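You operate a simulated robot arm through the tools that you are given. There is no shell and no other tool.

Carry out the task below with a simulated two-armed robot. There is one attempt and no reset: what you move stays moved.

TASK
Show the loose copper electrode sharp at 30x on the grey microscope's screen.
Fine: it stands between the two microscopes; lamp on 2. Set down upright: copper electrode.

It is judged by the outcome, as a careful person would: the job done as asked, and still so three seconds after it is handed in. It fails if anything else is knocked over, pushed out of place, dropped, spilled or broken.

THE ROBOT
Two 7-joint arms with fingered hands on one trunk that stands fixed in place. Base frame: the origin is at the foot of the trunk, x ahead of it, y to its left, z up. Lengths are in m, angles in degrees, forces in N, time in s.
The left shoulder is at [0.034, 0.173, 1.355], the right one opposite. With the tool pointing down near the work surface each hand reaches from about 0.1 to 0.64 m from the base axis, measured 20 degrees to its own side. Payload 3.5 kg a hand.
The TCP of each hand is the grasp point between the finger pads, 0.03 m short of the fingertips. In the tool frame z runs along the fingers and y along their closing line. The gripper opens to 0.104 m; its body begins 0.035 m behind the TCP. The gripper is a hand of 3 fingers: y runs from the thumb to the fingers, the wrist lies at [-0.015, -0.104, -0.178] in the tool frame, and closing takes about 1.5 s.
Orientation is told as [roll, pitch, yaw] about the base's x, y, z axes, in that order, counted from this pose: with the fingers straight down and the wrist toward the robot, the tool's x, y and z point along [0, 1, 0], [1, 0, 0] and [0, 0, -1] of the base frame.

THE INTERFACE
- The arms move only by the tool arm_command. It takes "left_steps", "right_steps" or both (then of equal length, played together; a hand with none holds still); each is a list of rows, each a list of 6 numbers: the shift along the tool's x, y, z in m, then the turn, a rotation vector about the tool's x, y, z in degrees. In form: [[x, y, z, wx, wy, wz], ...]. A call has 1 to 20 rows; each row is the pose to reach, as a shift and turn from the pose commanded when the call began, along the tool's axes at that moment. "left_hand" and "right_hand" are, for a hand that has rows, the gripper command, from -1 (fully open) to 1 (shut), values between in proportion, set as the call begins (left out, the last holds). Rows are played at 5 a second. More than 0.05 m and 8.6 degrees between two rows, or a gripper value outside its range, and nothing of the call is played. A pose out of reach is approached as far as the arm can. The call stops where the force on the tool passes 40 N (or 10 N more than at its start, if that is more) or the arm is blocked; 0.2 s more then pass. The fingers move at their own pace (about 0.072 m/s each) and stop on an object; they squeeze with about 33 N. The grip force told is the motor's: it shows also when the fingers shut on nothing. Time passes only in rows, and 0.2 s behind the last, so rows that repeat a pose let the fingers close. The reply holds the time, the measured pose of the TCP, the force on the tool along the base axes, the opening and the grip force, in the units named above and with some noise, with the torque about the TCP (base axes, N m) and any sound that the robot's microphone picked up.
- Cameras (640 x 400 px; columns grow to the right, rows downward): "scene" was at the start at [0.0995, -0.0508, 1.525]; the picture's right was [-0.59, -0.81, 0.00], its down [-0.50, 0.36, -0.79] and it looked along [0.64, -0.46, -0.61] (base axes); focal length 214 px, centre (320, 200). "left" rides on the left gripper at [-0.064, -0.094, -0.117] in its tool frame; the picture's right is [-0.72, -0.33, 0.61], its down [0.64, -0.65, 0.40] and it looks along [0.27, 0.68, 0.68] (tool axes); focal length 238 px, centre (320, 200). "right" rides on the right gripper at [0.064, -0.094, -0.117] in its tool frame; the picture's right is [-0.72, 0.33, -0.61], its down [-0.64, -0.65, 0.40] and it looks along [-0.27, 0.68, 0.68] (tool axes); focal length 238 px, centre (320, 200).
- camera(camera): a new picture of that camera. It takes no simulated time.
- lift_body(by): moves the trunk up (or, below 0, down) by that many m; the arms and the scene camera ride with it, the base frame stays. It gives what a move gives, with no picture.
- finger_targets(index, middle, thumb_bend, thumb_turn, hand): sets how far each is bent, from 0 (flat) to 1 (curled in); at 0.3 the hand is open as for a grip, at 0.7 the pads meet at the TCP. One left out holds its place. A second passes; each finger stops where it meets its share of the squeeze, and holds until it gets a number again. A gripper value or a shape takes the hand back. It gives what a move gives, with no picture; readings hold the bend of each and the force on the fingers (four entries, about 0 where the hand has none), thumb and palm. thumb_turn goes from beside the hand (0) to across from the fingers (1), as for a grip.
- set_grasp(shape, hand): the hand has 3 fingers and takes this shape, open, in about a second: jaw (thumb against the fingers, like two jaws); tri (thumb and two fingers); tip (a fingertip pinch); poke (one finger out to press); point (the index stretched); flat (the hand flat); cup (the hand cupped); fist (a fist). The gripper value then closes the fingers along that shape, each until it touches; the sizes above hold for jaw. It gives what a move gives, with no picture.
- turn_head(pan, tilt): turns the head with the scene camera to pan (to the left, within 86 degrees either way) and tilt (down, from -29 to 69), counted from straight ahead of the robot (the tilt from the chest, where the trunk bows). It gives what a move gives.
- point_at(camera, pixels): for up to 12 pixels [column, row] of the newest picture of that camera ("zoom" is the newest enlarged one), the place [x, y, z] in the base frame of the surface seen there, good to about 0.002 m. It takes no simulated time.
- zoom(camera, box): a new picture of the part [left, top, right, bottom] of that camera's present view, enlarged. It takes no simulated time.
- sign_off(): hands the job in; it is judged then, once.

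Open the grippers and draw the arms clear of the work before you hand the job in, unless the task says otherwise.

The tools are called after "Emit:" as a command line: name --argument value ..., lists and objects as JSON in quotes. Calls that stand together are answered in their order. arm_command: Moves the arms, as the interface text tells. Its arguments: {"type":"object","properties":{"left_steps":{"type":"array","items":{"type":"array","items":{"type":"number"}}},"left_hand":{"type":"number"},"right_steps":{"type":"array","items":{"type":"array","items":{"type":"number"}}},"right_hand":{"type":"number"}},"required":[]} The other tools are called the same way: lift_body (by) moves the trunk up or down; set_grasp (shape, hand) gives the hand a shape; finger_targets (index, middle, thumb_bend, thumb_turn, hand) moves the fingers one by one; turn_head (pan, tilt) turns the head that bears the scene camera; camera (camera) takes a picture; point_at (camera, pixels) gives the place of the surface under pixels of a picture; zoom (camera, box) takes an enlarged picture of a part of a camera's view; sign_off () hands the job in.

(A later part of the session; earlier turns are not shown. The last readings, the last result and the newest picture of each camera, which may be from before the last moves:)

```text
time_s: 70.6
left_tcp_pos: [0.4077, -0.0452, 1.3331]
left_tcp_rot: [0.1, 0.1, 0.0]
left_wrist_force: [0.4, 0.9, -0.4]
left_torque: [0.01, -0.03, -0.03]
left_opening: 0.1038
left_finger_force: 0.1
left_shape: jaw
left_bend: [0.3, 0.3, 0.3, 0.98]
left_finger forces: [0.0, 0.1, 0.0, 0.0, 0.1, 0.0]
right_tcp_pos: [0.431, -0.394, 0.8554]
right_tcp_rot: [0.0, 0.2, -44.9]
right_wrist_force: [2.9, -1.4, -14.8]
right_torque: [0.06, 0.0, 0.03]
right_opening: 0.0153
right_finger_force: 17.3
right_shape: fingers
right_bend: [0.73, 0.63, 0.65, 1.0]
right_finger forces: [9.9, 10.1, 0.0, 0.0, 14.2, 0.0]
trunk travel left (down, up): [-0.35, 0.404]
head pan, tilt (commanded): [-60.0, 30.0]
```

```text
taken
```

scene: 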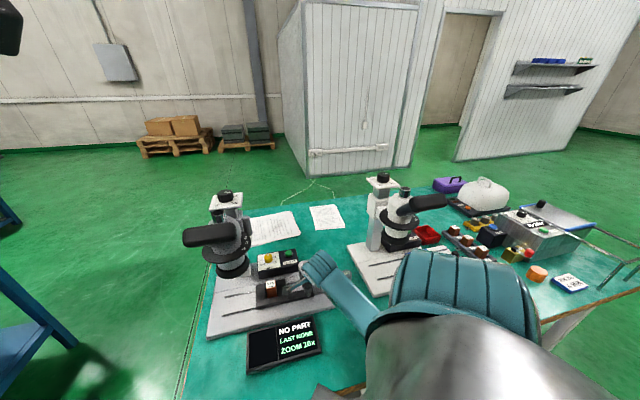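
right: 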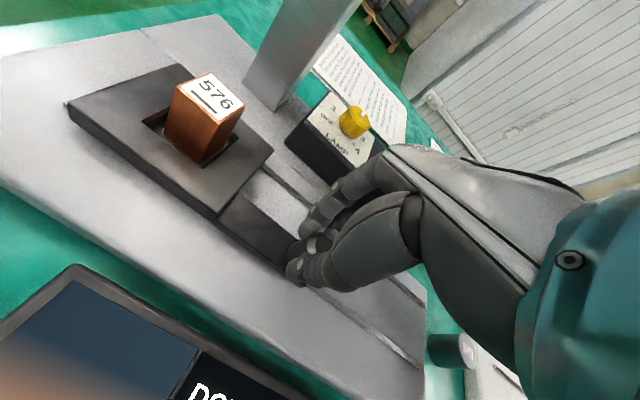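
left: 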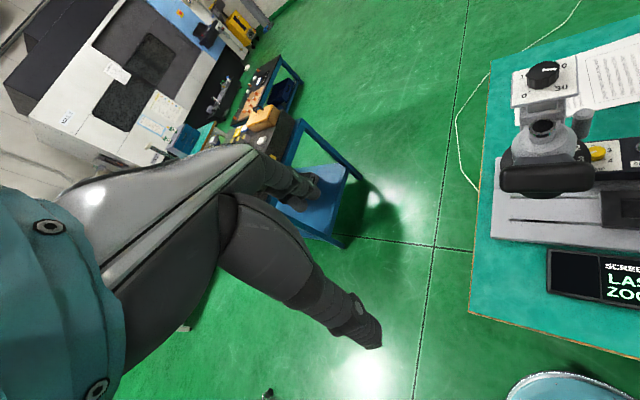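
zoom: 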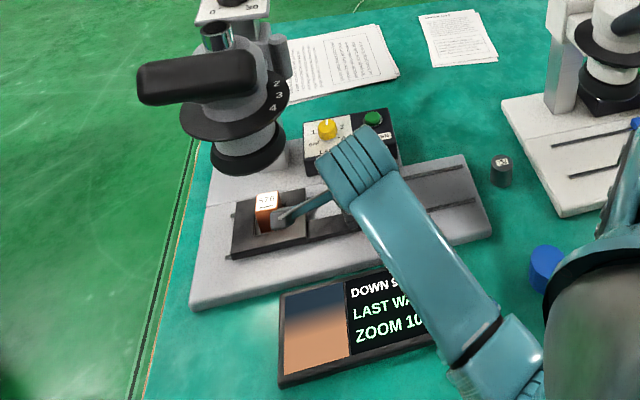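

The screen shows an image now, with text "DOWN S… / LAST WA… / ZOOM 10x". I read it more closely from other views.

Emit:
zoom --camera "scene" --box '[245, 310, 335, 380]'

Emit:
camera --camera "left"

Emit:
zoom --camera "right" --box '[0, 250, 240, 400]'

```text
5.71 times, centred on (290, 345) of scene
```

zoom: 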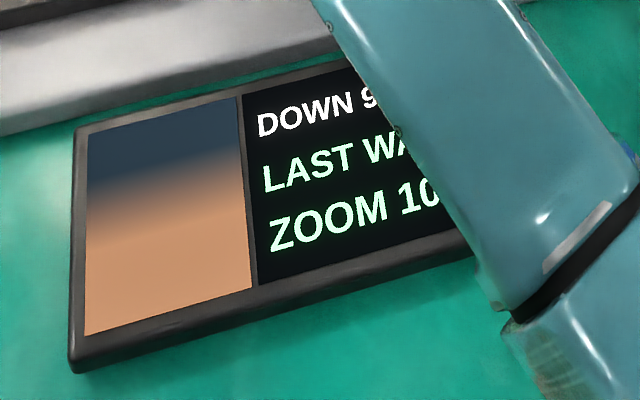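

```text
taken
```

left: 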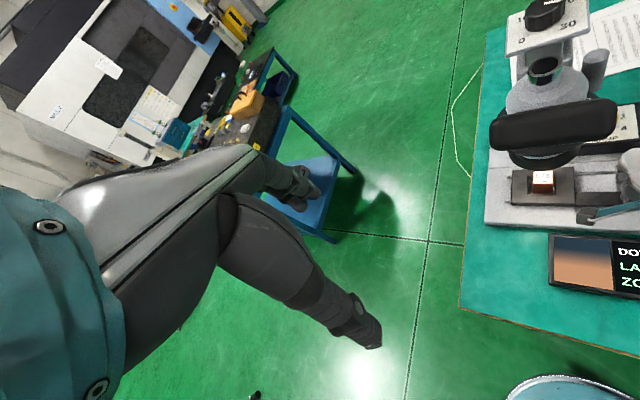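

```text
2.67 times, centred on (120, 325) of right
```

zoom: 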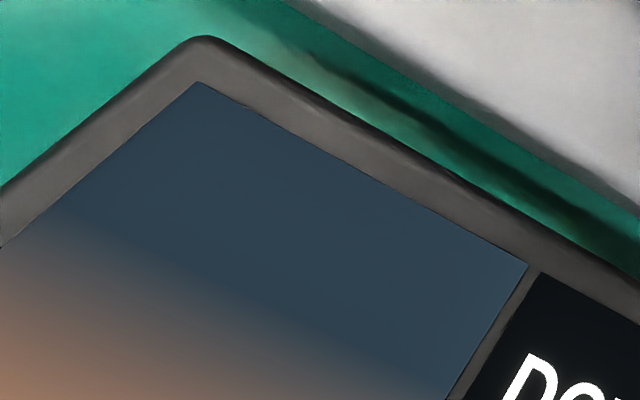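

The text begins "DOWN 9…", so the head is to go down (focus). The stage seems ~5 mm short of the axis; I push in 2 mm steps toward the end stop.

Emit:
arm_command --right_steps '[[0.002, 2e-05, 0, 0, 0, 0], [0.004, 5e-05, 0, 0, 0, 0], [0.005, 6e-05, 0, 0, 0, 0]]'

Emit:
zoom --camera "scene" --box '[200, 240, 335, 380]'

```text
time_s: 71.4
left_tcp_pos: [0.408, -0.0463, 1.3324]
left_tcp_rot: [0.0, -0.1, 0.1]
left_wrist_force: [-0.2, 0.5, -0.5]
left_torque: [0.01, -0.01, 0.01]
left_opening: 0.1036
left_finger_force: 0.1
left_shape: jaw
left_bend: [0.3, 0.3, 0.3, 0.98]
left_finger forces: [0.0, 0.0, 0.0, 0.1, 0.0, 0.0]
right_tcp_pos: [0.4338, -0.394, 0.8557]
right_tcp_rot: [-0.2, 0.0, -45.1]
right_wrist_force: [-7.0, -9.2, -11.2]
right_torque: [-0.08, 0.19, -0.04]
right_opening: 0.0144
right_finger_force: 16.6
right_shape: fingers
right_bend: [0.73, 0.63, 0.64, 1.0]
right_finger forces: [7.3, 12.7, 0.0, 0.1, 14.7, 0.0]
trunk travel left (down, up): [-0.35, 0.404]
head pan, tilt (commanded): [-60.0, 30.0]
```

```text
2.86 times, centred on (268, 310) of scene
```

zoom: 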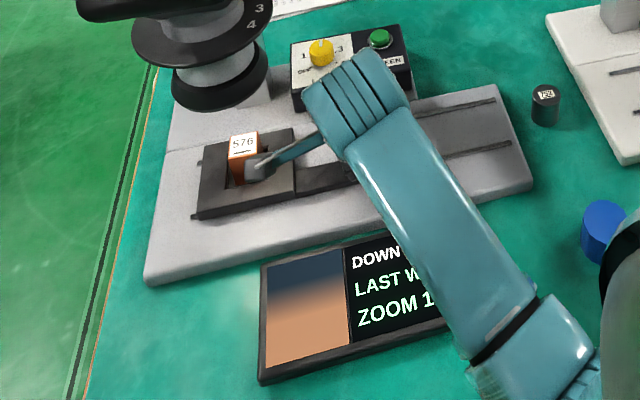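

End stop felt (≈12 N opposing, no motion). I release the handle, lift just clear, and draw right, away from under the eyepiece.

Emit:
finger_targets --hand "right" --index 0.5 --middle 0.5 --thumb_bend 0.5 --thumb_turn 1.0

Emit:
arm_command --right_steps '[[0, 0, -0.015, 0, 0, 0], [0, 0, -0.035, 0, 0, 0], [0, 0, -0.055, 0, 0, 0], [-0.03, 0, -0.06, 0, 0, 0], [-0.065, -0.01, -0.06, 0, 0, 0], [-0.1, -0.03, -0.07, 0, 0, 0], [-0.14, -0.05, -0.1, 0, 0, 0], [-0.18, -0.06, -0.12, 0, 0, 0], [-0.18, -0.06, -0.12, 0, 0, 0]]'

Emit:
camera --camera "scene"

Emit:
zoom --camera "scene" --box '[190, 200, 350, 380]'

Emit:
zoom --camera "scene" --box '[235, 310, 335, 380]'

```text
time_s: 72.4
left_tcp_pos: [0.4079, -0.0432, 1.3334]
left_tcp_rot: [-0.1, 0.0, 0.0]
left_wrist_force: [-0.6, -0.5, 0.1]
left_torque: [0.02, 0.05, -0.03]
left_opening: 0.1037
left_finger_force: 0.1
left_shape: jaw
left_bend: [0.3, 0.3, 0.3, 0.98]
left_finger forces: [0.0, 0.2, 0.0, 0.0, 0.0, 0.1]
right_tcp_pos: [0.4337, -0.3901, 0.857]
right_tcp_rot: [0.1, 0.0, -44.9]
right_wrist_force: [0.0, 0.8, -0.8]
right_torque: [0.01, -0.01, 0.01]
right_opening: 0.0512
right_finger_force: 0.0
right_shape: fingers
right_bend: [0.5, 0.5, 0.5, 1.0]
right_finger forces: [0.0, 0.0, 0.0, 0.0, 0.0, 0.1]
trunk travel left (down, up): [-0.35, 0.404]
head pan, tilt (commanded): [-60.0, 30.0]
```

```text
refused: row 7 steps farther than a row can; nothing moved
```

```text
taken
```

scene: 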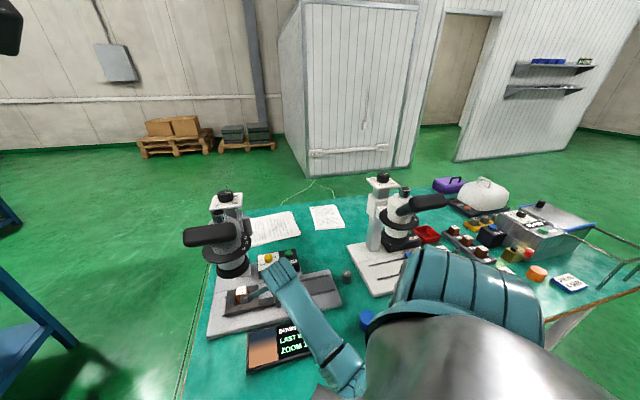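

```text
2.22 times, centred on (270, 290) of scene
```

zoom: 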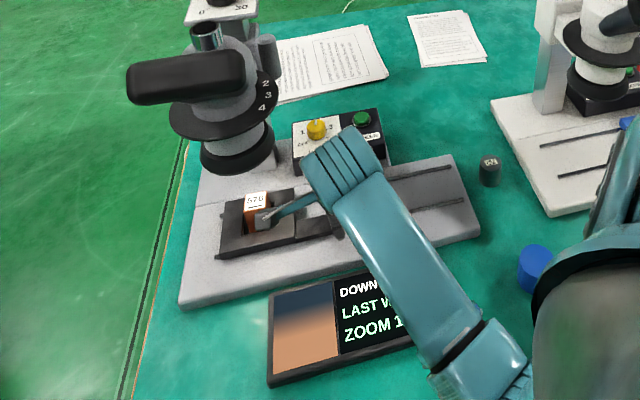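

```text
5.71 times, centred on (285, 345) of scene
```

zoom: 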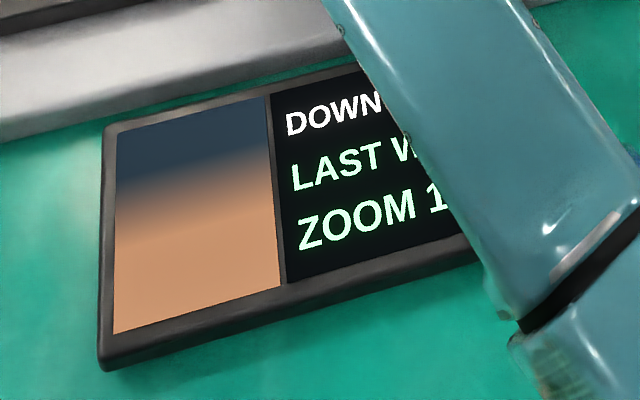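

The move was refused because of a too-long row; fingers are open and free. I replay the retreat with shorter rows.

Emit:
arm_command --right_steps '[[0, 0, -0.015, 0, 0, 0], [0, 0, -0.035, 0, 0, 0], [0, 0, -0.055, 0, 0, 0], [-0.03, 0, -0.06, 0, 0, 0], [-0.06, -0.01, -0.06, 0, 0, 0], [-0.09, -0.025, -0.07, 0, 0, 0], [-0.12, -0.04, -0.09, 0, 0, 0], [-0.15, -0.055, -0.11, 0, 0, 0], [-0.18, -0.06, -0.12, 0, 0, 0], [-0.18, -0.06, -0.12, 0, 0, 0]]'

Emit:
camera --camera "scene"

Emit:
zoom --camera "scene" --box '[190, 200, 350, 380]'

Emit:
zoom --camera "scene" --box '[235, 310, 335, 380]'

```text
time_s: 74.6
left_tcp_pos: [0.4075, -0.0427, 1.3334]
left_tcp_rot: [-0.1, -0.1, 0.0]
left_wrist_force: [0.5, 0.3, 0.5]
left_torque: [-0.02, 0.03, 0.01]
left_opening: 0.1037
left_finger_force: 0.0
left_shape: jaw
left_bend: [0.3, 0.3, 0.3, 0.98]
left_finger forces: [0.0, 0.0, 0.0, 0.0, 0.1, 0.1]
right_tcp_pos: [0.2651, -0.4745, 0.977]
right_tcp_rot: [0.1, 0.2, -44.9]
right_wrist_force: [0.0, -0.7, 0.2]
right_torque: [-0.01, 0.01, 0.01]
right_opening: 0.0516
right_finger_force: 0.1
right_shape: fingers
right_bend: [0.5, 0.5, 0.5, 1.0]
right_finger forces: [0.0, 0.0, 0.1, 0.1, 0.0, 0.1]
trunk travel left (down, up): [-0.35, 0.404]
head pan, tilt (commanded): [-60.0, 30.0]
```

```text
taken
```

scene: 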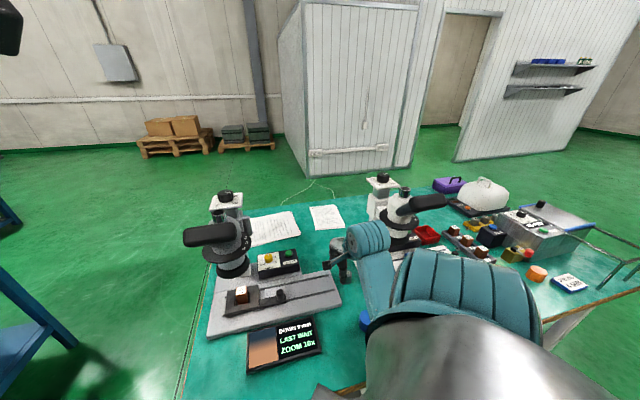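

```text
2.22 times, centred on (270, 290) of scene
```

zoom: 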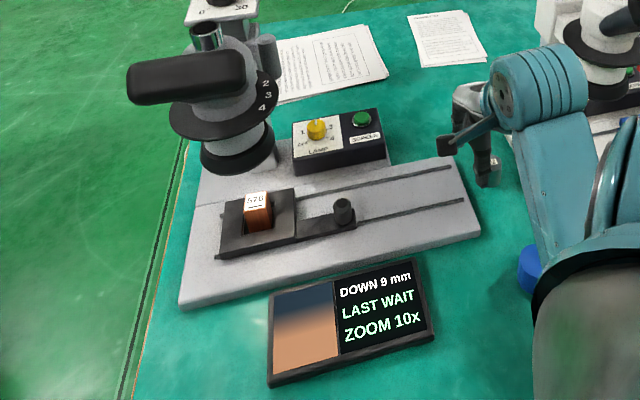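

```text
5.71 times, centred on (285, 345) of scene
```

zoom: 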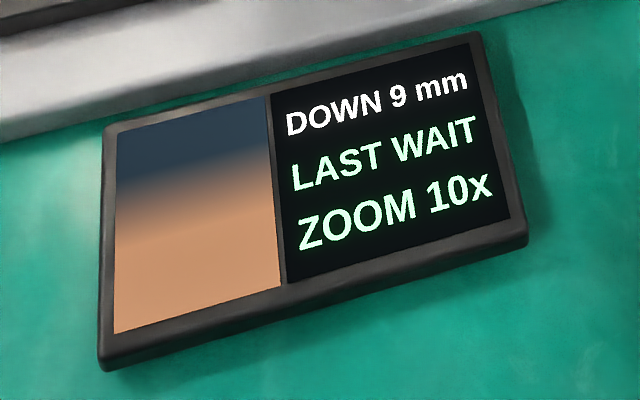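

The screen says "DOWN 9 mm / LAST WAIT / ZOOM 10x": the top knob sets head height in mm. Next is the zoom lever; I move the right hand to a viewpoint showing peg and ring labels.

Emit:
arm_command --right_steps '[[0.006, 0.0128, -0.012, 0, 0, -7.5], [0.0127, 0.0255, -0.024, 0, 0, -15], [0.019, 0.0383, -0.036, 0, 0, -22.5], [0.0253, 0.051, -0.048, 0, 0, -30], [0.0316, 0.0638, -0.06, 0, 0, -37.5], [0.038, 0.0766, -0.072, 0, 0, -45], [0.0443, 0.0893, -0.084, 0, 0, -52.5], [0.0506, 0.1021, -0.096, 0, 0, -60], [0.057, 0.115, -0.108, 0, 0, -67.5], [0.0633, 0.1276, -0.12, 0, 0, -75], [0.0633, 0.1276, -0.12, 0, 0, -75]]'

Emit:
camera --camera "right"

Emit:
camera --camera "scene"

```text
time_s: 77.0
left_tcp_pos: [0.4069, -0.0433, 1.3319]
left_tcp_rot: [0.0, 0.0, 0.0]
left_wrist_force: [0.2, 0.4, -0.8]
left_torque: [-0.01, -0.03, 0.01]
left_opening: 0.1036
left_finger_force: 0.0
left_shape: jaw
left_bend: [0.3, 0.3, 0.3, 0.98]
left_finger forces: [0.0, 0.1, 0.0, 0.0, 0.0, 0.0]
right_tcp_pos: [0.398, -0.5215, 1.0974]
right_tcp_rot: [0.2, -0.1, 30.2]
right_wrist_force: [0.0, -0.2, -0.6]
right_torque: [-0.01, 0.01, -0.01]
right_opening: 0.0516
right_finger_force: 0.0
right_shape: fingers
right_bend: [0.5, 0.5, 0.5, 1.0]
right_finger forces: [0.1, 0.0, 0.0, 0.1, 0.0, 0.0]
trunk travel left (down, up): [-0.35, 0.404]
head pan, tilt (commanded): [-60.0, 30.0]
```

```text
taken
```

right: 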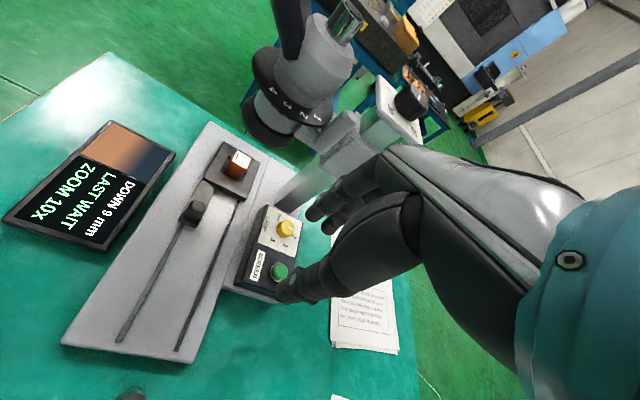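

```text
taken
```

scene: 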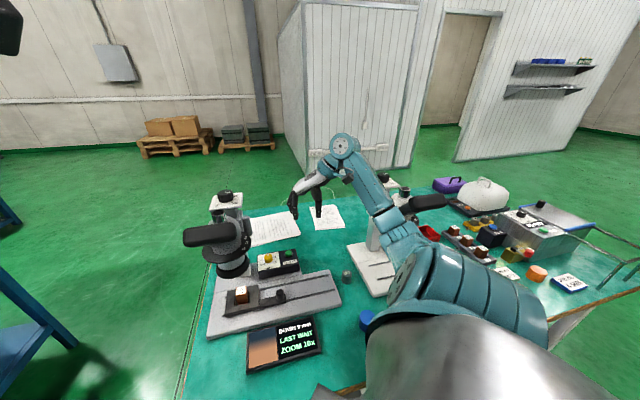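

I zoom on the ring and peg from this side view and measure labels, peg, rod and barrel.

Emit:
zoom --camera "right" --box '[230, 0, 440, 200]'

Emit:
zoom --camera "right" --box '[240, 60, 380, 180]'

```text
2.00 times, centred on (335, 100) of right
```

zoom: 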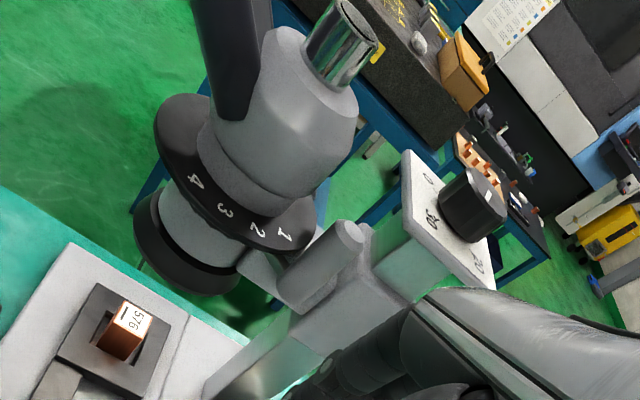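

```text
3.33 times, centred on (310, 120) of right
```

zoom: 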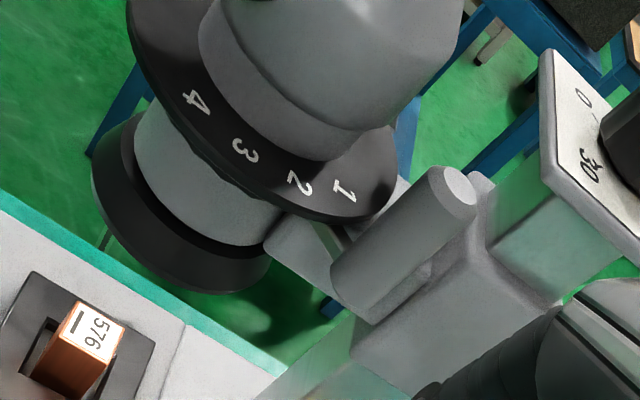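

I get coordinates of the labels, peg and ring edge.

Emit:
point_at --camera "zoom" --pixels '[[343, 190], [300, 182], [243, 150], [195, 102], [460, 188], [420, 200], [385, 240], [350, 285], [345, 240], [395, 185], [330, 215], [130, 60]]'

Emit:
point_at --camera "right" --pixels '[[310, 100], [325, 60], [290, 40], [345, 20], [300, 85], [410, 100], [385, 110], [400, 125], [362, 140], [340, 150], [345, 115]]'

```text
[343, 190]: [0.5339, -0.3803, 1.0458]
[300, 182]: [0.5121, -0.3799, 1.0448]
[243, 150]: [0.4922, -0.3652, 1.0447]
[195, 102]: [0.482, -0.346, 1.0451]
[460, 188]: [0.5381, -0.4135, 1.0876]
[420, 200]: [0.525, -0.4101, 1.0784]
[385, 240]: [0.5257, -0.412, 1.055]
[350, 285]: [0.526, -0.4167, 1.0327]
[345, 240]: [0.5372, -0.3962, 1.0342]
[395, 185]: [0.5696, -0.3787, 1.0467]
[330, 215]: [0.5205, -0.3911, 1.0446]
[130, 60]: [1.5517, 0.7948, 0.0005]
```

```text
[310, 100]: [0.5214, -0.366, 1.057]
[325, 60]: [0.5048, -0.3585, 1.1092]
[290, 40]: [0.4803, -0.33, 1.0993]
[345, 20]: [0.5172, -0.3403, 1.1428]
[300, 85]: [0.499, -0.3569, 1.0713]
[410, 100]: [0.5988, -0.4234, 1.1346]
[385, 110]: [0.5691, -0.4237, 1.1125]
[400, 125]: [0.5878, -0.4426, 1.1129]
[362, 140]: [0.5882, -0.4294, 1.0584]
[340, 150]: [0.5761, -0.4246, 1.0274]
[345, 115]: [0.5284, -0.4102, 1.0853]
```

Labels 1–4 are ~28° apart around the axis ≈(0.527,-0.335); the peg (0.536,-0.409, z 1.03–1.088) sits at 1, and 3 needs ~57° toward the robot, to ≈(0.470,-0.383). I'll hook it with a horizontal hand from the right; first I turn the hand back to yaw −45.7° in free space.

Emit:
arm_command --right_steps '[[0.001, 0.0066, -0.0013, 0, 0, 7.57], [0.002, 0.0132, -0.0025, 0, 0, 15.14], [0.003, 0.0197, -0.0038, 0, 0, 22.71], [0.004, 0.0263, -0.005, 0, 0, 30.28], [0.005, 0.0329, -0.0063, 0, 0, 37.85], [0.006, 0.0395, -0.0076, 0, 0, 45.42], [0.007, 0.0461, -0.0088, 0, 0, 52.99], [0.008, 0.0526, -0.01, 0, 0, 60.56], [0.009, 0.0592, -0.0113, 0, 0, 68.13], [0.0099, 0.0658, -0.0126, 0, 0, 75.7], [0.0099, 0.0658, -0.0126, 0, 0, 75.7]]'

Emit:
arm_command --right_steps '[[0, 0, 0, 0, 7.5, 0], [0, 0, 0, 0, 15, 0], [0, 0, 0, 0, 22.5, 0], [0, 0, 0, 0, 30, 0], [0, 0, 0, 0, 37.5, 0], [0, 0, 0, 0, 45, 0], [0, 0, 0, 0, 45, 0]]'

Emit:
camera --camera "scene"

Emit:
zoom --camera "scene" --box '[180, 150, 480, 340]'

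```text
time_s: 79.4
left_tcp_pos: [0.406, -0.0441, 1.3339]
left_tcp_rot: [0.0, 0.0, 0.1]
left_wrist_force: [-0.4, -0.3, 0.0]
left_torque: [-0.03, 0.01, -0.02]
left_opening: 0.1038
left_finger_force: 0.1
left_shape: jaw
left_bend: [0.3, 0.3, 0.3, 0.98]
left_finger forces: [0.0, 0.0, 0.0, 0.0, 0.0, 0.0]
right_tcp_pos: [0.4506, -0.4794, 1.1094]
right_tcp_rot: [0.1, -0.1, -45.7]
right_wrist_force: [-0.8, -1.0, 0.2]
right_torque: [-0.04, 0.04, 0.01]
right_opening: 0.0513
right_finger_force: 0.0
right_shape: fingers
right_bend: [0.5, 0.5, 0.5, 1.0]
right_finger forces: [0.0, 0.0, 0.0, 0.1, 0.2, 0.0]
trunk travel left (down, up): [-0.35, 0.404]
head pan, tilt (commanded): [-60.0, 30.0]
```

```text
time_s: 81.0
left_tcp_pos: [0.4064, -0.0443, 1.333]
left_tcp_rot: [0.0, 0.0, 0.0]
left_wrist_force: [-0.1, 0.1, -0.4]
left_torque: [0.01, -0.02, 0.03]
left_opening: 0.1036
left_finger_force: 0.1
left_shape: jaw
left_bend: [0.3, 0.3, 0.3, 0.98]
left_finger forces: [0.0, 0.0, 0.1, 0.0, 0.0, 0.0]
right_tcp_pos: [0.4523, -0.4789, 1.11]
right_tcp_rot: [45.2, 0.1, -45.6]
right_wrist_force: [0.4, 0.3, 0.0]
right_torque: [-0.02, -0.01, -0.01]
right_opening: 0.0516
right_finger_force: 0.0
right_shape: fingers
right_bend: [0.5, 0.5, 0.5, 1.0]
right_finger forces: [0.0, 0.1, 0.0, 0.0, 0.1, 0.0]
trunk travel left (down, up): [-0.35, 0.404]
head pan, tilt (commanded): [-60.0, 30.0]
```

```text
taken
```

scene: 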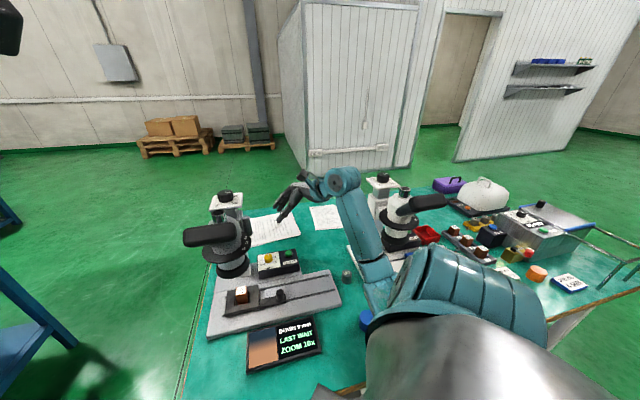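

```text
2.11 times, centred on (330, 245) of scene
```

zoom: 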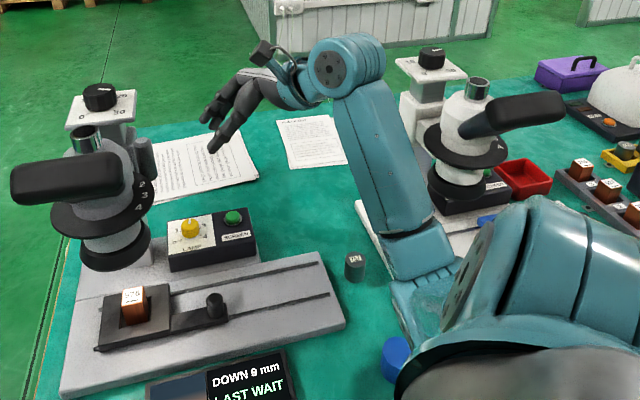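

The 45° tilt works well and keeps the palm clear. I open the thumb wide (bend 0) so only the two fingers hook behind the peg, and look at the hand.

Emit:
finger_targets --hand "right" --index 0.5 --middle 0.5 --thumb_bend 0.0 --thumb_turn 1.0

Emit:
camera --camera "right"

Emit:
zoom --camera "scene" --box '[200, 160, 380, 280]'

```text
time_s: 82.0
left_tcp_pos: [0.4065, -0.043, 1.3329]
left_tcp_rot: [0.0, 0.0, 0.0]
left_wrist_force: [-0.2, 0.1, 0.4]
left_torque: [0.01, -0.01, 0.0]
left_opening: 0.1037
left_finger_force: 0.0
left_shape: jaw
left_bend: [0.3, 0.3, 0.3, 0.98]
left_finger forces: [0.0, 0.1, 0.0, 0.0, 0.0, 0.1]
right_tcp_pos: [0.4506, -0.4793, 1.1095]
right_tcp_rot: [45.1, 0.1, -45.6]
right_wrist_force: [-0.6, 0.1, -0.6]
right_torque: [0.02, -0.04, 0.01]
right_opening: 0.0971
right_finger_force: 0.0
right_shape: fingers
right_bend: [0.5, 0.5, 0.0, 0.95]
right_finger forces: [0.0, 0.0, 0.0, 0.1, 0.1, 0.1]
trunk travel left (down, up): [-0.35, 0.404]
head pan, tilt (commanded): [-60.0, 30.0]
```

```text
taken
```

right: 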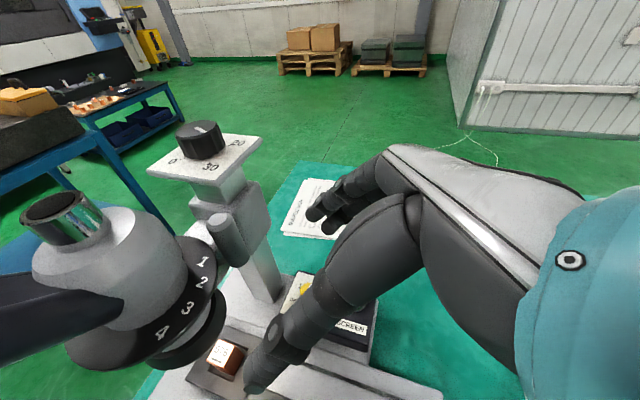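

```text
3.33 times, centred on (290, 220) of scene
```

zoom: 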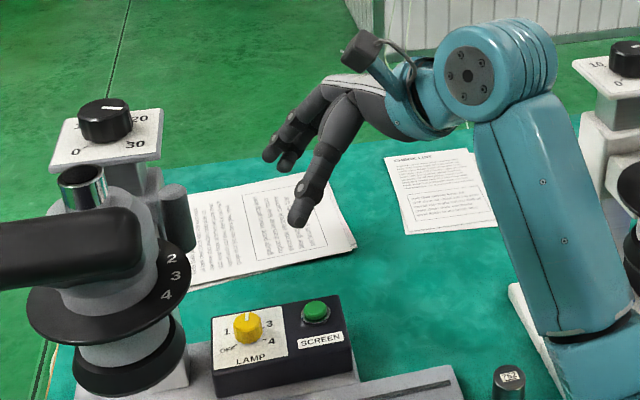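

This view shows peg, labels and fingers well. I measure thumb tip, fingertips, and the peg from here to plan the approach.

Emit:
point_at --camera "right" --pixels '[[258, 385], [270, 345], [315, 215], [325, 200], [330, 225], [228, 218], [215, 225], [240, 250], [234, 258], [200, 262], [245, 215], [262, 200]]'

Emit:
zoom --camera "right" --box '[140, 110, 300, 300]'

```text
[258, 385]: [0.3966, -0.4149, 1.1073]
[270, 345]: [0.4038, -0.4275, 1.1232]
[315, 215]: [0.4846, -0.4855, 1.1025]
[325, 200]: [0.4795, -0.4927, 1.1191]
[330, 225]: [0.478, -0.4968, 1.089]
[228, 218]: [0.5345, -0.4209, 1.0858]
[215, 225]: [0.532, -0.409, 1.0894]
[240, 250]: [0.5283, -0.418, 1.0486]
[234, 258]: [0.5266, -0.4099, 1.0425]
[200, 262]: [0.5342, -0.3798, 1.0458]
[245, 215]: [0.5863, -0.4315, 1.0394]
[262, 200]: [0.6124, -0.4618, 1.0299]
```

```text
2.11 times, centred on (220, 205) of right
```

zoom: 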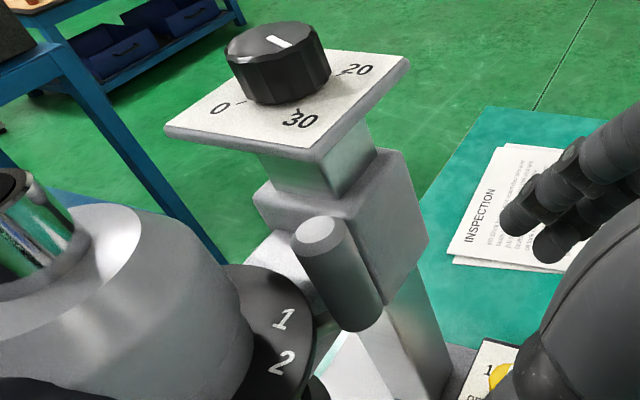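

The peg centre is ≈(0.535,-0.412). I check the carriage's front-right edge behind it for finger clearance.

Emit:
point_at --camera "zoom" --pixels '[[270, 195], [320, 208], [345, 214], [355, 235], [400, 165], [420, 230], [380, 250], [390, 290], [318, 233], [345, 300], [320, 150], [370, 130]]'

```text
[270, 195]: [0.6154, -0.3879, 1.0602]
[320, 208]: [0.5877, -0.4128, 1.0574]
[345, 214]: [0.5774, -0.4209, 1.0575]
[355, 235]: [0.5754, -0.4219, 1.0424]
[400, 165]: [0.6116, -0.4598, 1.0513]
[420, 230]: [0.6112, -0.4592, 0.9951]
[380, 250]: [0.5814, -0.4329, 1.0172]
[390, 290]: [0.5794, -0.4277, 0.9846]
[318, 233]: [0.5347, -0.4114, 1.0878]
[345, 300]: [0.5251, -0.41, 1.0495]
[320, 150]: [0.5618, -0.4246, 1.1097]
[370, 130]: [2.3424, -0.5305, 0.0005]
```

The carriage front face is at ~25 mm behind the peg's back, so the fingers fit. I move in toward the peg in two stages, first most of the way.

Emit:
arm_command --right_steps '[[0.006, 0, 0.014, 0, 0, 0], [0.012, 0, 0.028, 0, 0, 0], [0.018, 0, 0.042, 0, 0, 0], [0.024, 0, 0.054, 0, 0, 0], [0.024, 0, 0.054, 0, 0, 0]]'

Emit:
camera --camera "right"

Emit:
zoom --camera "scene" --box '[190, 170, 330, 280]'

```text
time_s: 83.2
left_tcp_pos: [0.4067, -0.0431, 1.3327]
left_tcp_rot: [0.0, 0.0, 0.1]
left_wrist_force: [0.0, -0.8, -0.6]
left_torque: [0.0, 0.02, -0.05]
left_opening: 0.1039
left_finger_force: 0.0
left_shape: jaw
left_bend: [0.3, 0.3, 0.3, 0.98]
left_finger forces: [0.0, 0.0, 0.1, 0.0, 0.0, 0.0]
right_tcp_pos: [0.4896, -0.4422, 1.0878]
right_tcp_rot: [45.2, 0.1, -45.6]
right_wrist_force: [-0.2, 0.1, -0.2]
right_torque: [0.02, -0.02, 0.01]
right_opening: 0.0969
right_finger_force: 0.1
right_shape: fingers
right_bend: [0.5, 0.5, 0.0, 0.95]
right_finger forces: [0.0, 0.0, 0.0, 0.0, 0.0, 0.0]
trunk travel left (down, up): [-0.35, 0.404]
head pan, tilt (commanded): [-60.0, 30.0]
```

```text
taken
```

right: 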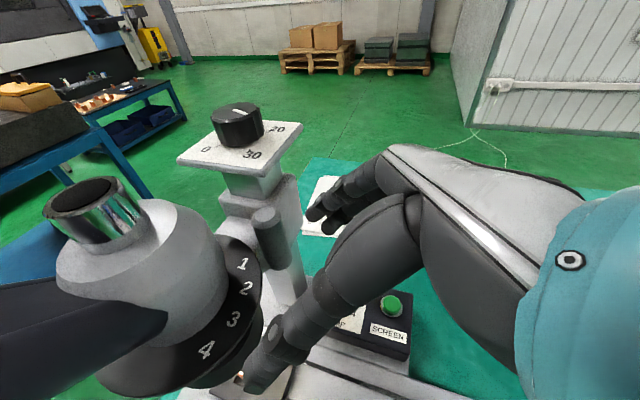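

```text
3.64 times, centred on (260, 225) of scene
```

zoom: 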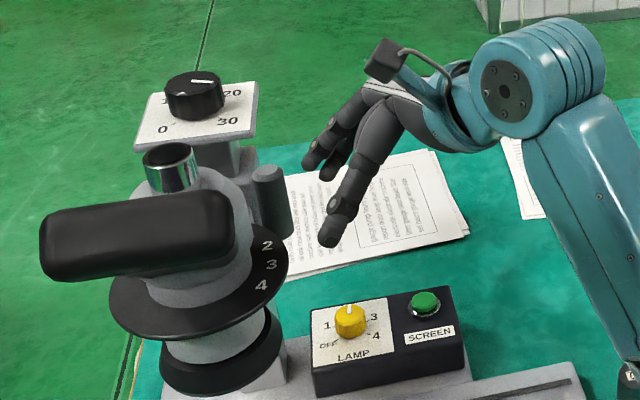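

Clear so far. I complete the approach so the fingertips pass behind the peg.

Emit:
arm_command --right_steps '[[0.004, 0, 0.01, 0, 0, 0], [0.008, 0, 0.02, 0, 0, 0], [0.0129, 0, 0.0315, 0, 0, 0], [0.0129, 0, 0.0315, 0, 0, 0]]'

Emit:
camera --camera "right"

Emit:
zoom --camera "right" --box '[200, 120, 400, 320]'

Emit:
zoom --camera "scene" --box '[190, 170, 330, 280]'

```text
time_s: 84.2
left_tcp_pos: [0.4071, -0.0449, 1.3309]
left_tcp_rot: [0.0, 0.0, 0.1]
left_wrist_force: [0.9, -0.7, 1.1]
left_torque: [-0.03, 0.01, 0.0]
left_opening: 0.1037
left_finger_force: 0.0
left_shape: jaw
left_bend: [0.3, 0.3, 0.3, 0.98]
left_finger forces: [0.1, 0.0, 0.0, 0.1, 0.0, 0.1]
right_tcp_pos: [0.5127, -0.4198, 1.0759]
right_tcp_rot: [45.1, 0.1, -45.6]
right_wrist_force: [0.0, 0.0, 0.1]
right_torque: [0.05, -0.01, -0.05]
right_opening: 0.0971
right_finger_force: 0.0
right_shape: fingers
right_bend: [0.5, 0.5, 0.0, 0.95]
right_finger forces: [0.1, 0.1, 0.0, 0.0, 0.1, 0.0]
trunk travel left (down, up): [-0.35, 0.404]
head pan, tilt (commanded): [-60.0, 30.0]
```

```text
taken
```

right: 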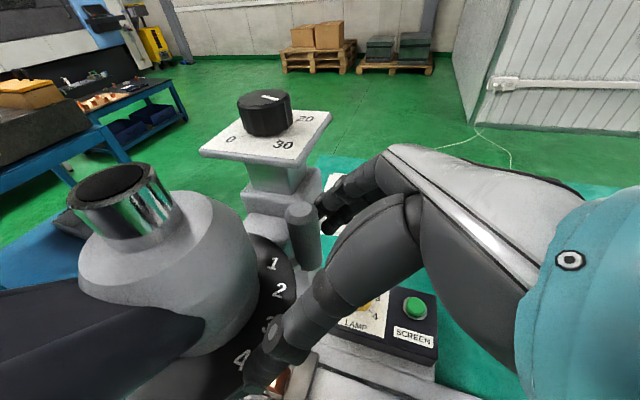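

```text
2.00 times, centred on (300, 220) of right
```

zoom: 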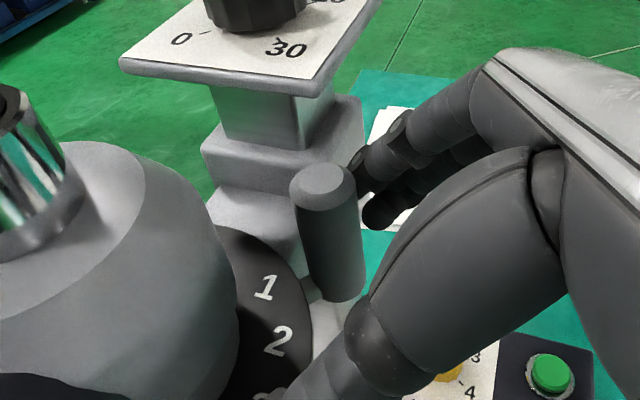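

```text
3.64 times, centred on (260, 225) of scene
```

zoom: 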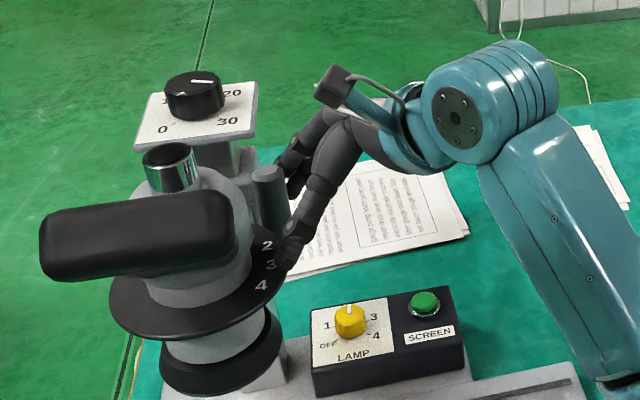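

The index tip appears just behind the peg's right edge. I measure the tips' positions against the peg before pulling.

Emit:
point_at --camera "zoom" --pixels '[[358, 165], [365, 180], [375, 160], [370, 215], [385, 205], [322, 180], [340, 280], [350, 220], [300, 240], [400, 140]]'

Emit:
point_at --camera "right" --pixels '[[265, 375], [255, 385], [275, 350], [245, 360], [300, 355]]'

```text
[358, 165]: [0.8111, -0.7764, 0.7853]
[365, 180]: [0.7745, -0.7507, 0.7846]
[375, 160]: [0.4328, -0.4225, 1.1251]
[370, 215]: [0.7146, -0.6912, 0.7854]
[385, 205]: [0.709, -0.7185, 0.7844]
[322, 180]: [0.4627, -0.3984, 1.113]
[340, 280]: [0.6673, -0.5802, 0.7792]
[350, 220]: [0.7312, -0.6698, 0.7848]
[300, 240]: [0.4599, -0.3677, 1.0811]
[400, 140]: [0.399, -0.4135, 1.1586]
```

```text
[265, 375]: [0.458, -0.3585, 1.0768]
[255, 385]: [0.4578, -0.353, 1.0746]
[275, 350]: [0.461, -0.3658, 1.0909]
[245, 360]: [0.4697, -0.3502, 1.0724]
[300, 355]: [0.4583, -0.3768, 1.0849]
```

The last "zoom" was the scene one, so I redo the right zoom and measure the fingertips.

Emit:
zoom --camera "right" --box '[270, 150, 350, 260]'

Emit:
point_at --camera "zoom" --pixels '[[395, 130], [400, 160], [430, 130], [420, 210], [440, 190], [310, 160], [350, 250], [380, 180], [460, 120], [250, 240], [405, 190], [330, 330]]'

```text
3.64 times, centred on (310, 205) of right
```

zoom: 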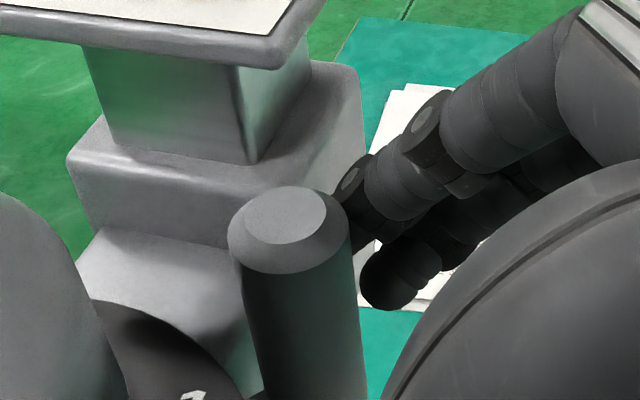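

```text
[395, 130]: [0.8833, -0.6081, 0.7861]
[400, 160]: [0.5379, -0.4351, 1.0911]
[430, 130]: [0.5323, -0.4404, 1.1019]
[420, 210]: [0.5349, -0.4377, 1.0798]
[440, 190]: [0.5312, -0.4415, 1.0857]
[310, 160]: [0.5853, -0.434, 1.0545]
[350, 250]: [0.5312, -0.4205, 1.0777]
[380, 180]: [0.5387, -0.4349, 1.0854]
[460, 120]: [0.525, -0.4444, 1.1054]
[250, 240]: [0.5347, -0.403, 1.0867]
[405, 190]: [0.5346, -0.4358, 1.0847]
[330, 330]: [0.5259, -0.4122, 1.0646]
```

The index lies ~6 mm behind the peg with its tip past the peg's centre. I pull the peg forward along its arc (60° span to label 3, radius ~77 mm), first half now.

Emit:
arm_command --right_steps '[[0, -0.003, 0, 0, 0, 0], [0, -0.006, 0, 0, 0, 0], [-0.0042, -0.0105, -0.0042, 0, 0, 0], [-0.0075, -0.015, -0.0075, 0, 0, 0], [-0.011, -0.02, -0.011, 0, 0, 0], [-0.0138, -0.0255, -0.0138, 0, 0, 0], [-0.0164, -0.031, -0.0164, 0, 0, 0], [-0.0164, -0.031, -0.0164, 0, 0, 0]]'

Emit:
camera --camera "right"

Emit:
zoom --camera "right" --box '[220, 130, 380, 300]'

Emit:
zoom --camera "scene" --box '[190, 170, 340, 380]'

```text
time_s: 86.0
left_tcp_pos: [0.4067, -0.0434, 1.3327]
left_tcp_rot: [0.0, 0.1, 0.0]
left_wrist_force: [-1.1, 0.0, 0.6]
left_torque: [-0.01, -0.01, -0.02]
left_opening: 0.1037
left_finger_force: 0.1
left_shape: jaw
left_bend: [0.3, 0.3, 0.3, 0.98]
left_finger forces: [0.1, 0.0, 0.1, 0.0, 0.0, 0.1]
right_tcp_pos: [0.4753, -0.4125, 1.0761]
right_tcp_rot: [45.1, 0.1, -45.5]
right_wrist_force: [0.4, 0.2, 0.0]
right_torque: [0.01, 0.01, 0.01]
right_opening: 0.0973
right_finger_force: 0.1
right_shape: fingers
right_bend: [0.5, 0.5, 0.0, 0.95]
right_finger forces: [0.0, 0.1, 0.0, 0.1, 0.0, 0.0]
trunk travel left (down, up): [-0.35, 0.404]
head pan, tilt (commanded): [-60.0, 30.0]
```

```text
taken
```

right: 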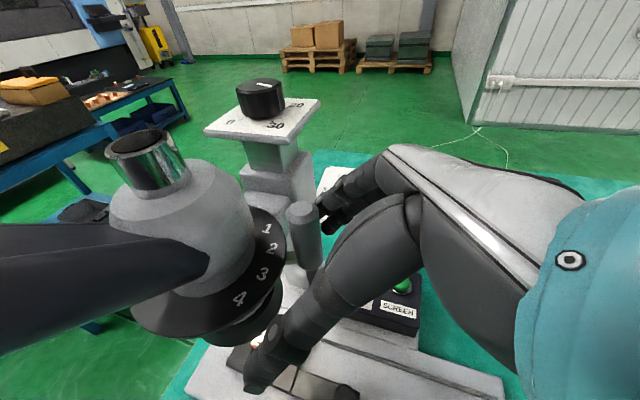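

```text
2.35 times, centred on (300, 215) of right
```

zoom: 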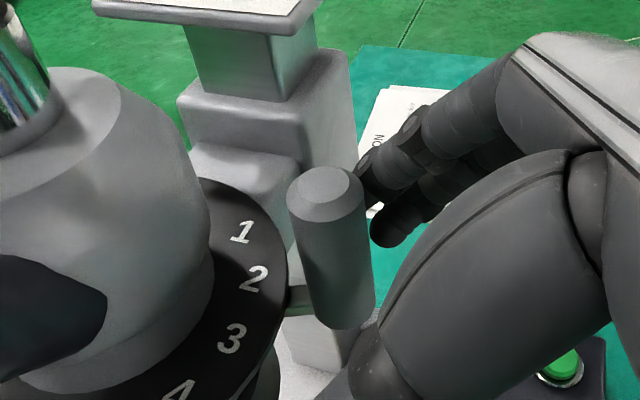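

```text
1.90 times, centred on (265, 275) of scene
```

zoom: 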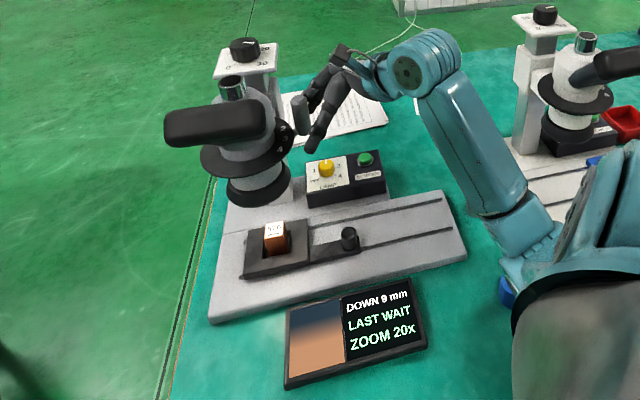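

The peg followed and the screen now reads ZOOM 20x. I continue along the arc to label 3.

Emit:
arm_command --right_steps '[[-0.0022, -0.006, -0.0022, 0, 0, 0], [-0.004, -0.0122, -0.004, 0, 0, 0], [-0.0054, -0.0186, -0.0054, 0, 0, 0], [-0.0064, -0.0251, -0.0064, 0, 0, 0], [-0.0071, -0.0318, -0.0071, 0, 0, 0], [-0.0073, -0.037, -0.0073, 0, 0, 0], [-0.0073, -0.037, -0.0073, 0, 0, 0]]'

Emit:
zoom --camera "right" --box '[200, 130, 380, 320]'

Emit:
zoom --camera "scene" --box '[190, 170, 340, 380]'

```text
time_s: 87.6
left_tcp_pos: [0.4071, -0.0437, 1.3329]
left_tcp_rot: [0.0, 0.0, -0.1]
left_wrist_force: [-0.2, -0.2, 0.6]
left_torque: [0.01, -0.01, 0.01]
left_opening: 0.1038
left_finger_force: 0.0
left_shape: jaw
left_bend: [0.3, 0.3, 0.3, 0.98]
left_finger forces: [0.0, 0.1, 0.0, 0.0, 0.1, 0.0]
right_tcp_pos: [0.4417, -0.3937, 1.0766]
right_tcp_rot: [45.1, 0.0, -45.7]
right_wrist_force: [0.5, -0.4, -0.3]
right_torque: [-0.03, -0.01, 0.01]
right_opening: 0.0977
right_finger_force: 0.0
right_shape: fingers
right_bend: [0.5, 0.5, 0.0, 0.95]
right_finger forces: [0.0, 0.0, 0.0, 0.1, 0.0, 0.0]
trunk travel left (down, up): [-0.35, 0.404]
head pan, tilt (commanded): [-60.0, 30.0]
```

```text
2.11 times, centred on (290, 225) of right
```

zoom: 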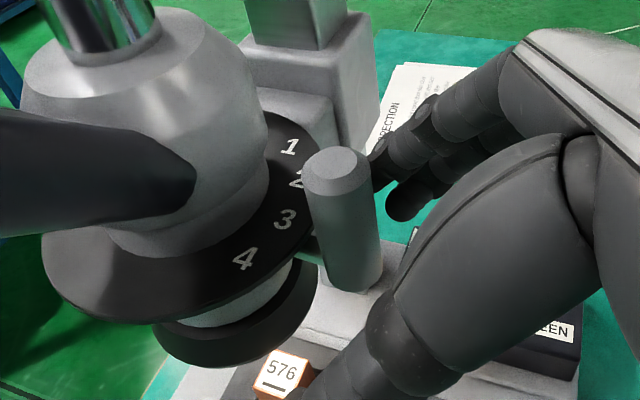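

```text
1.90 times, centred on (265, 275) of scene
```

zoom: 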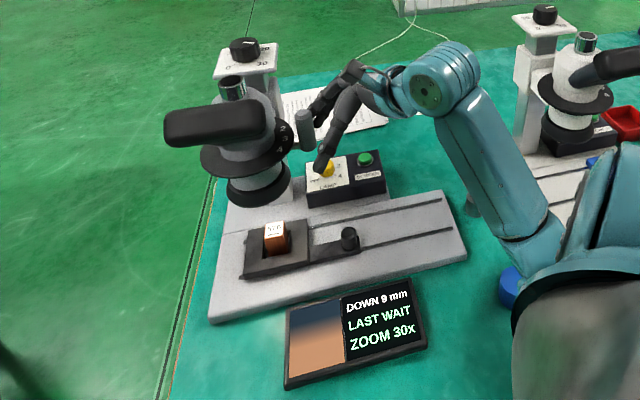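

ZOOM 30x now. I ease the fingers back off the peg and withdraw up and to the right.

Emit:
arm_command --right_steps '[[0, 0.006, 0, 0, 0, 0], [0, 0.008, -0.02, 0, 0, 0], [0, 0.008, -0.05, 0, 0, 0], [0, 0.008, -0.08, 0, 0, 0], [0, 0.008, -0.11, 0, 0, 0], [0, 0.008, -0.11, 0, 0, 0]]'

Emit:
camera --camera "scene"

Emit:
zoom --camera "scene" --box '[190, 170, 340, 380]'

Emit:
camera --camera "right"

Emit:
zoom --camera "right" --box '[140, 80, 330, 280]'

```text
time_s: 89.0
left_tcp_pos: [0.4081, -0.0432, 1.3329]
left_tcp_rot: [0.0, 0.0, 0.1]
left_wrist_force: [-0.2, 0.1, 0.3]
left_torque: [0.02, 0.0, 0.0]
left_opening: 0.1039
left_finger_force: 0.0
left_shape: jaw
left_bend: [0.3, 0.3, 0.3, 0.98]
left_finger forces: [0.0, 0.1, 0.0, 0.0, 0.0, 0.0]
right_tcp_pos: [0.3943, -0.4532, 1.1552]
right_tcp_rot: [45.0, 0.1, -45.6]
right_wrist_force: [-0.2, 0.2, 0.8]
right_torque: [-0.01, -0.02, 0.01]
right_opening: 0.0974
right_finger_force: 0.0
right_shape: fingers
right_bend: [0.5, 0.5, 0.0, 0.95]
right_finger forces: [0.0, 0.0, 0.1, 0.0, 0.1, 0.0]
trunk travel left (down, up): [-0.35, 0.404]
head pan, tilt (commanded): [-60.0, 30.0]
```

```text
taken
```

scene: 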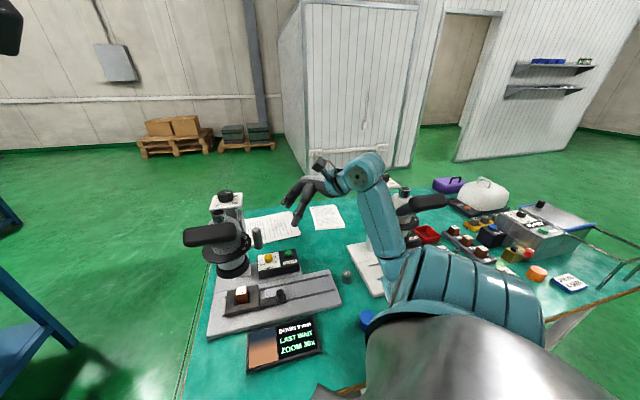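

```text
1.90 times, centred on (265, 275) of scene
```

zoom: 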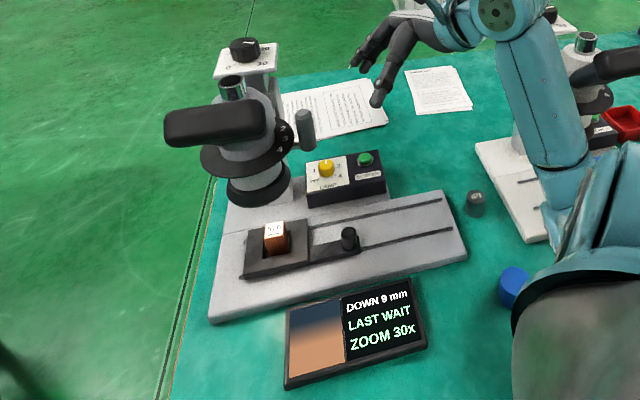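

```text
taken
```

right: 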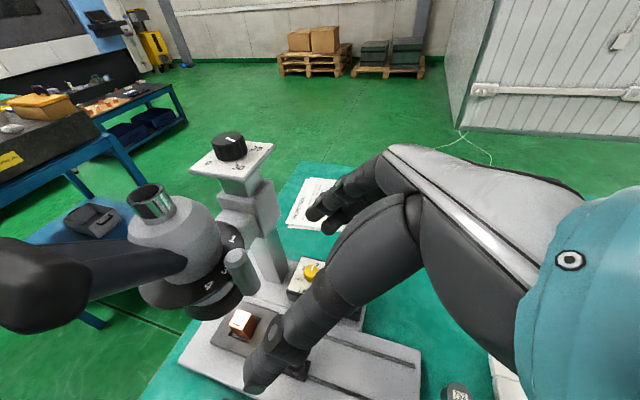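

```text
2.00 times, centred on (235, 180) of right
```

zoom: 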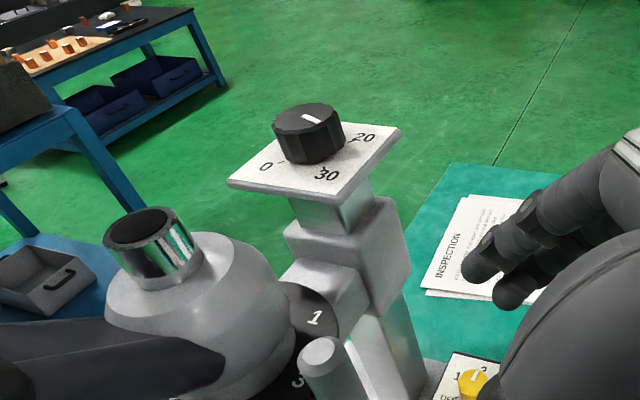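

Zoom stays at 30x. Now focus: I measure the top knob's mark and its scale labels.

Emit:
zoom --camera "scene" --box '[205, 180, 250, 220]'

Emit:
point_at --camera "zoom" --pixels '[[320, 100], [300, 110], [340, 90], [360, 85], [230, 190], [420, 130], [400, 200], [180, 210], [260, 100], [390, 110], [320, 130], [300, 230]]'

```text
10.00 times, centred on (228, 200) of scene
```

zoom: 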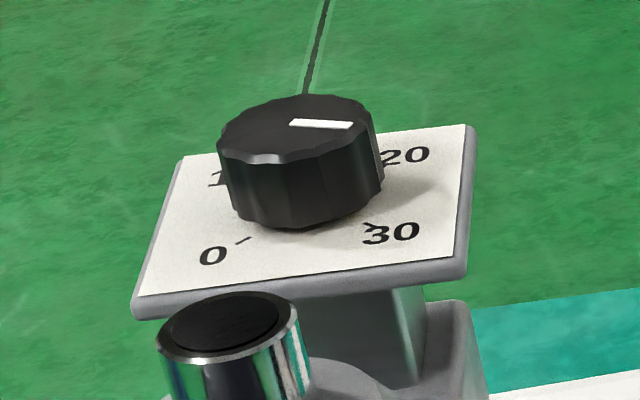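

```text
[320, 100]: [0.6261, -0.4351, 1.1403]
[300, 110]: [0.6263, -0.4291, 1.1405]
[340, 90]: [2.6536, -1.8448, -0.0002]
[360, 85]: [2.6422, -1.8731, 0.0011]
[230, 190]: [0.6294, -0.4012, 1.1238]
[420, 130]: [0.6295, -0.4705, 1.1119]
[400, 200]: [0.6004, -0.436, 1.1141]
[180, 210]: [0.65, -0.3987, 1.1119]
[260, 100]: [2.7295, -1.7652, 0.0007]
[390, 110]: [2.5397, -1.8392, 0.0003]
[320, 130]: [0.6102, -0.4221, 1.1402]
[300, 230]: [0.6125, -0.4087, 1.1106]
```

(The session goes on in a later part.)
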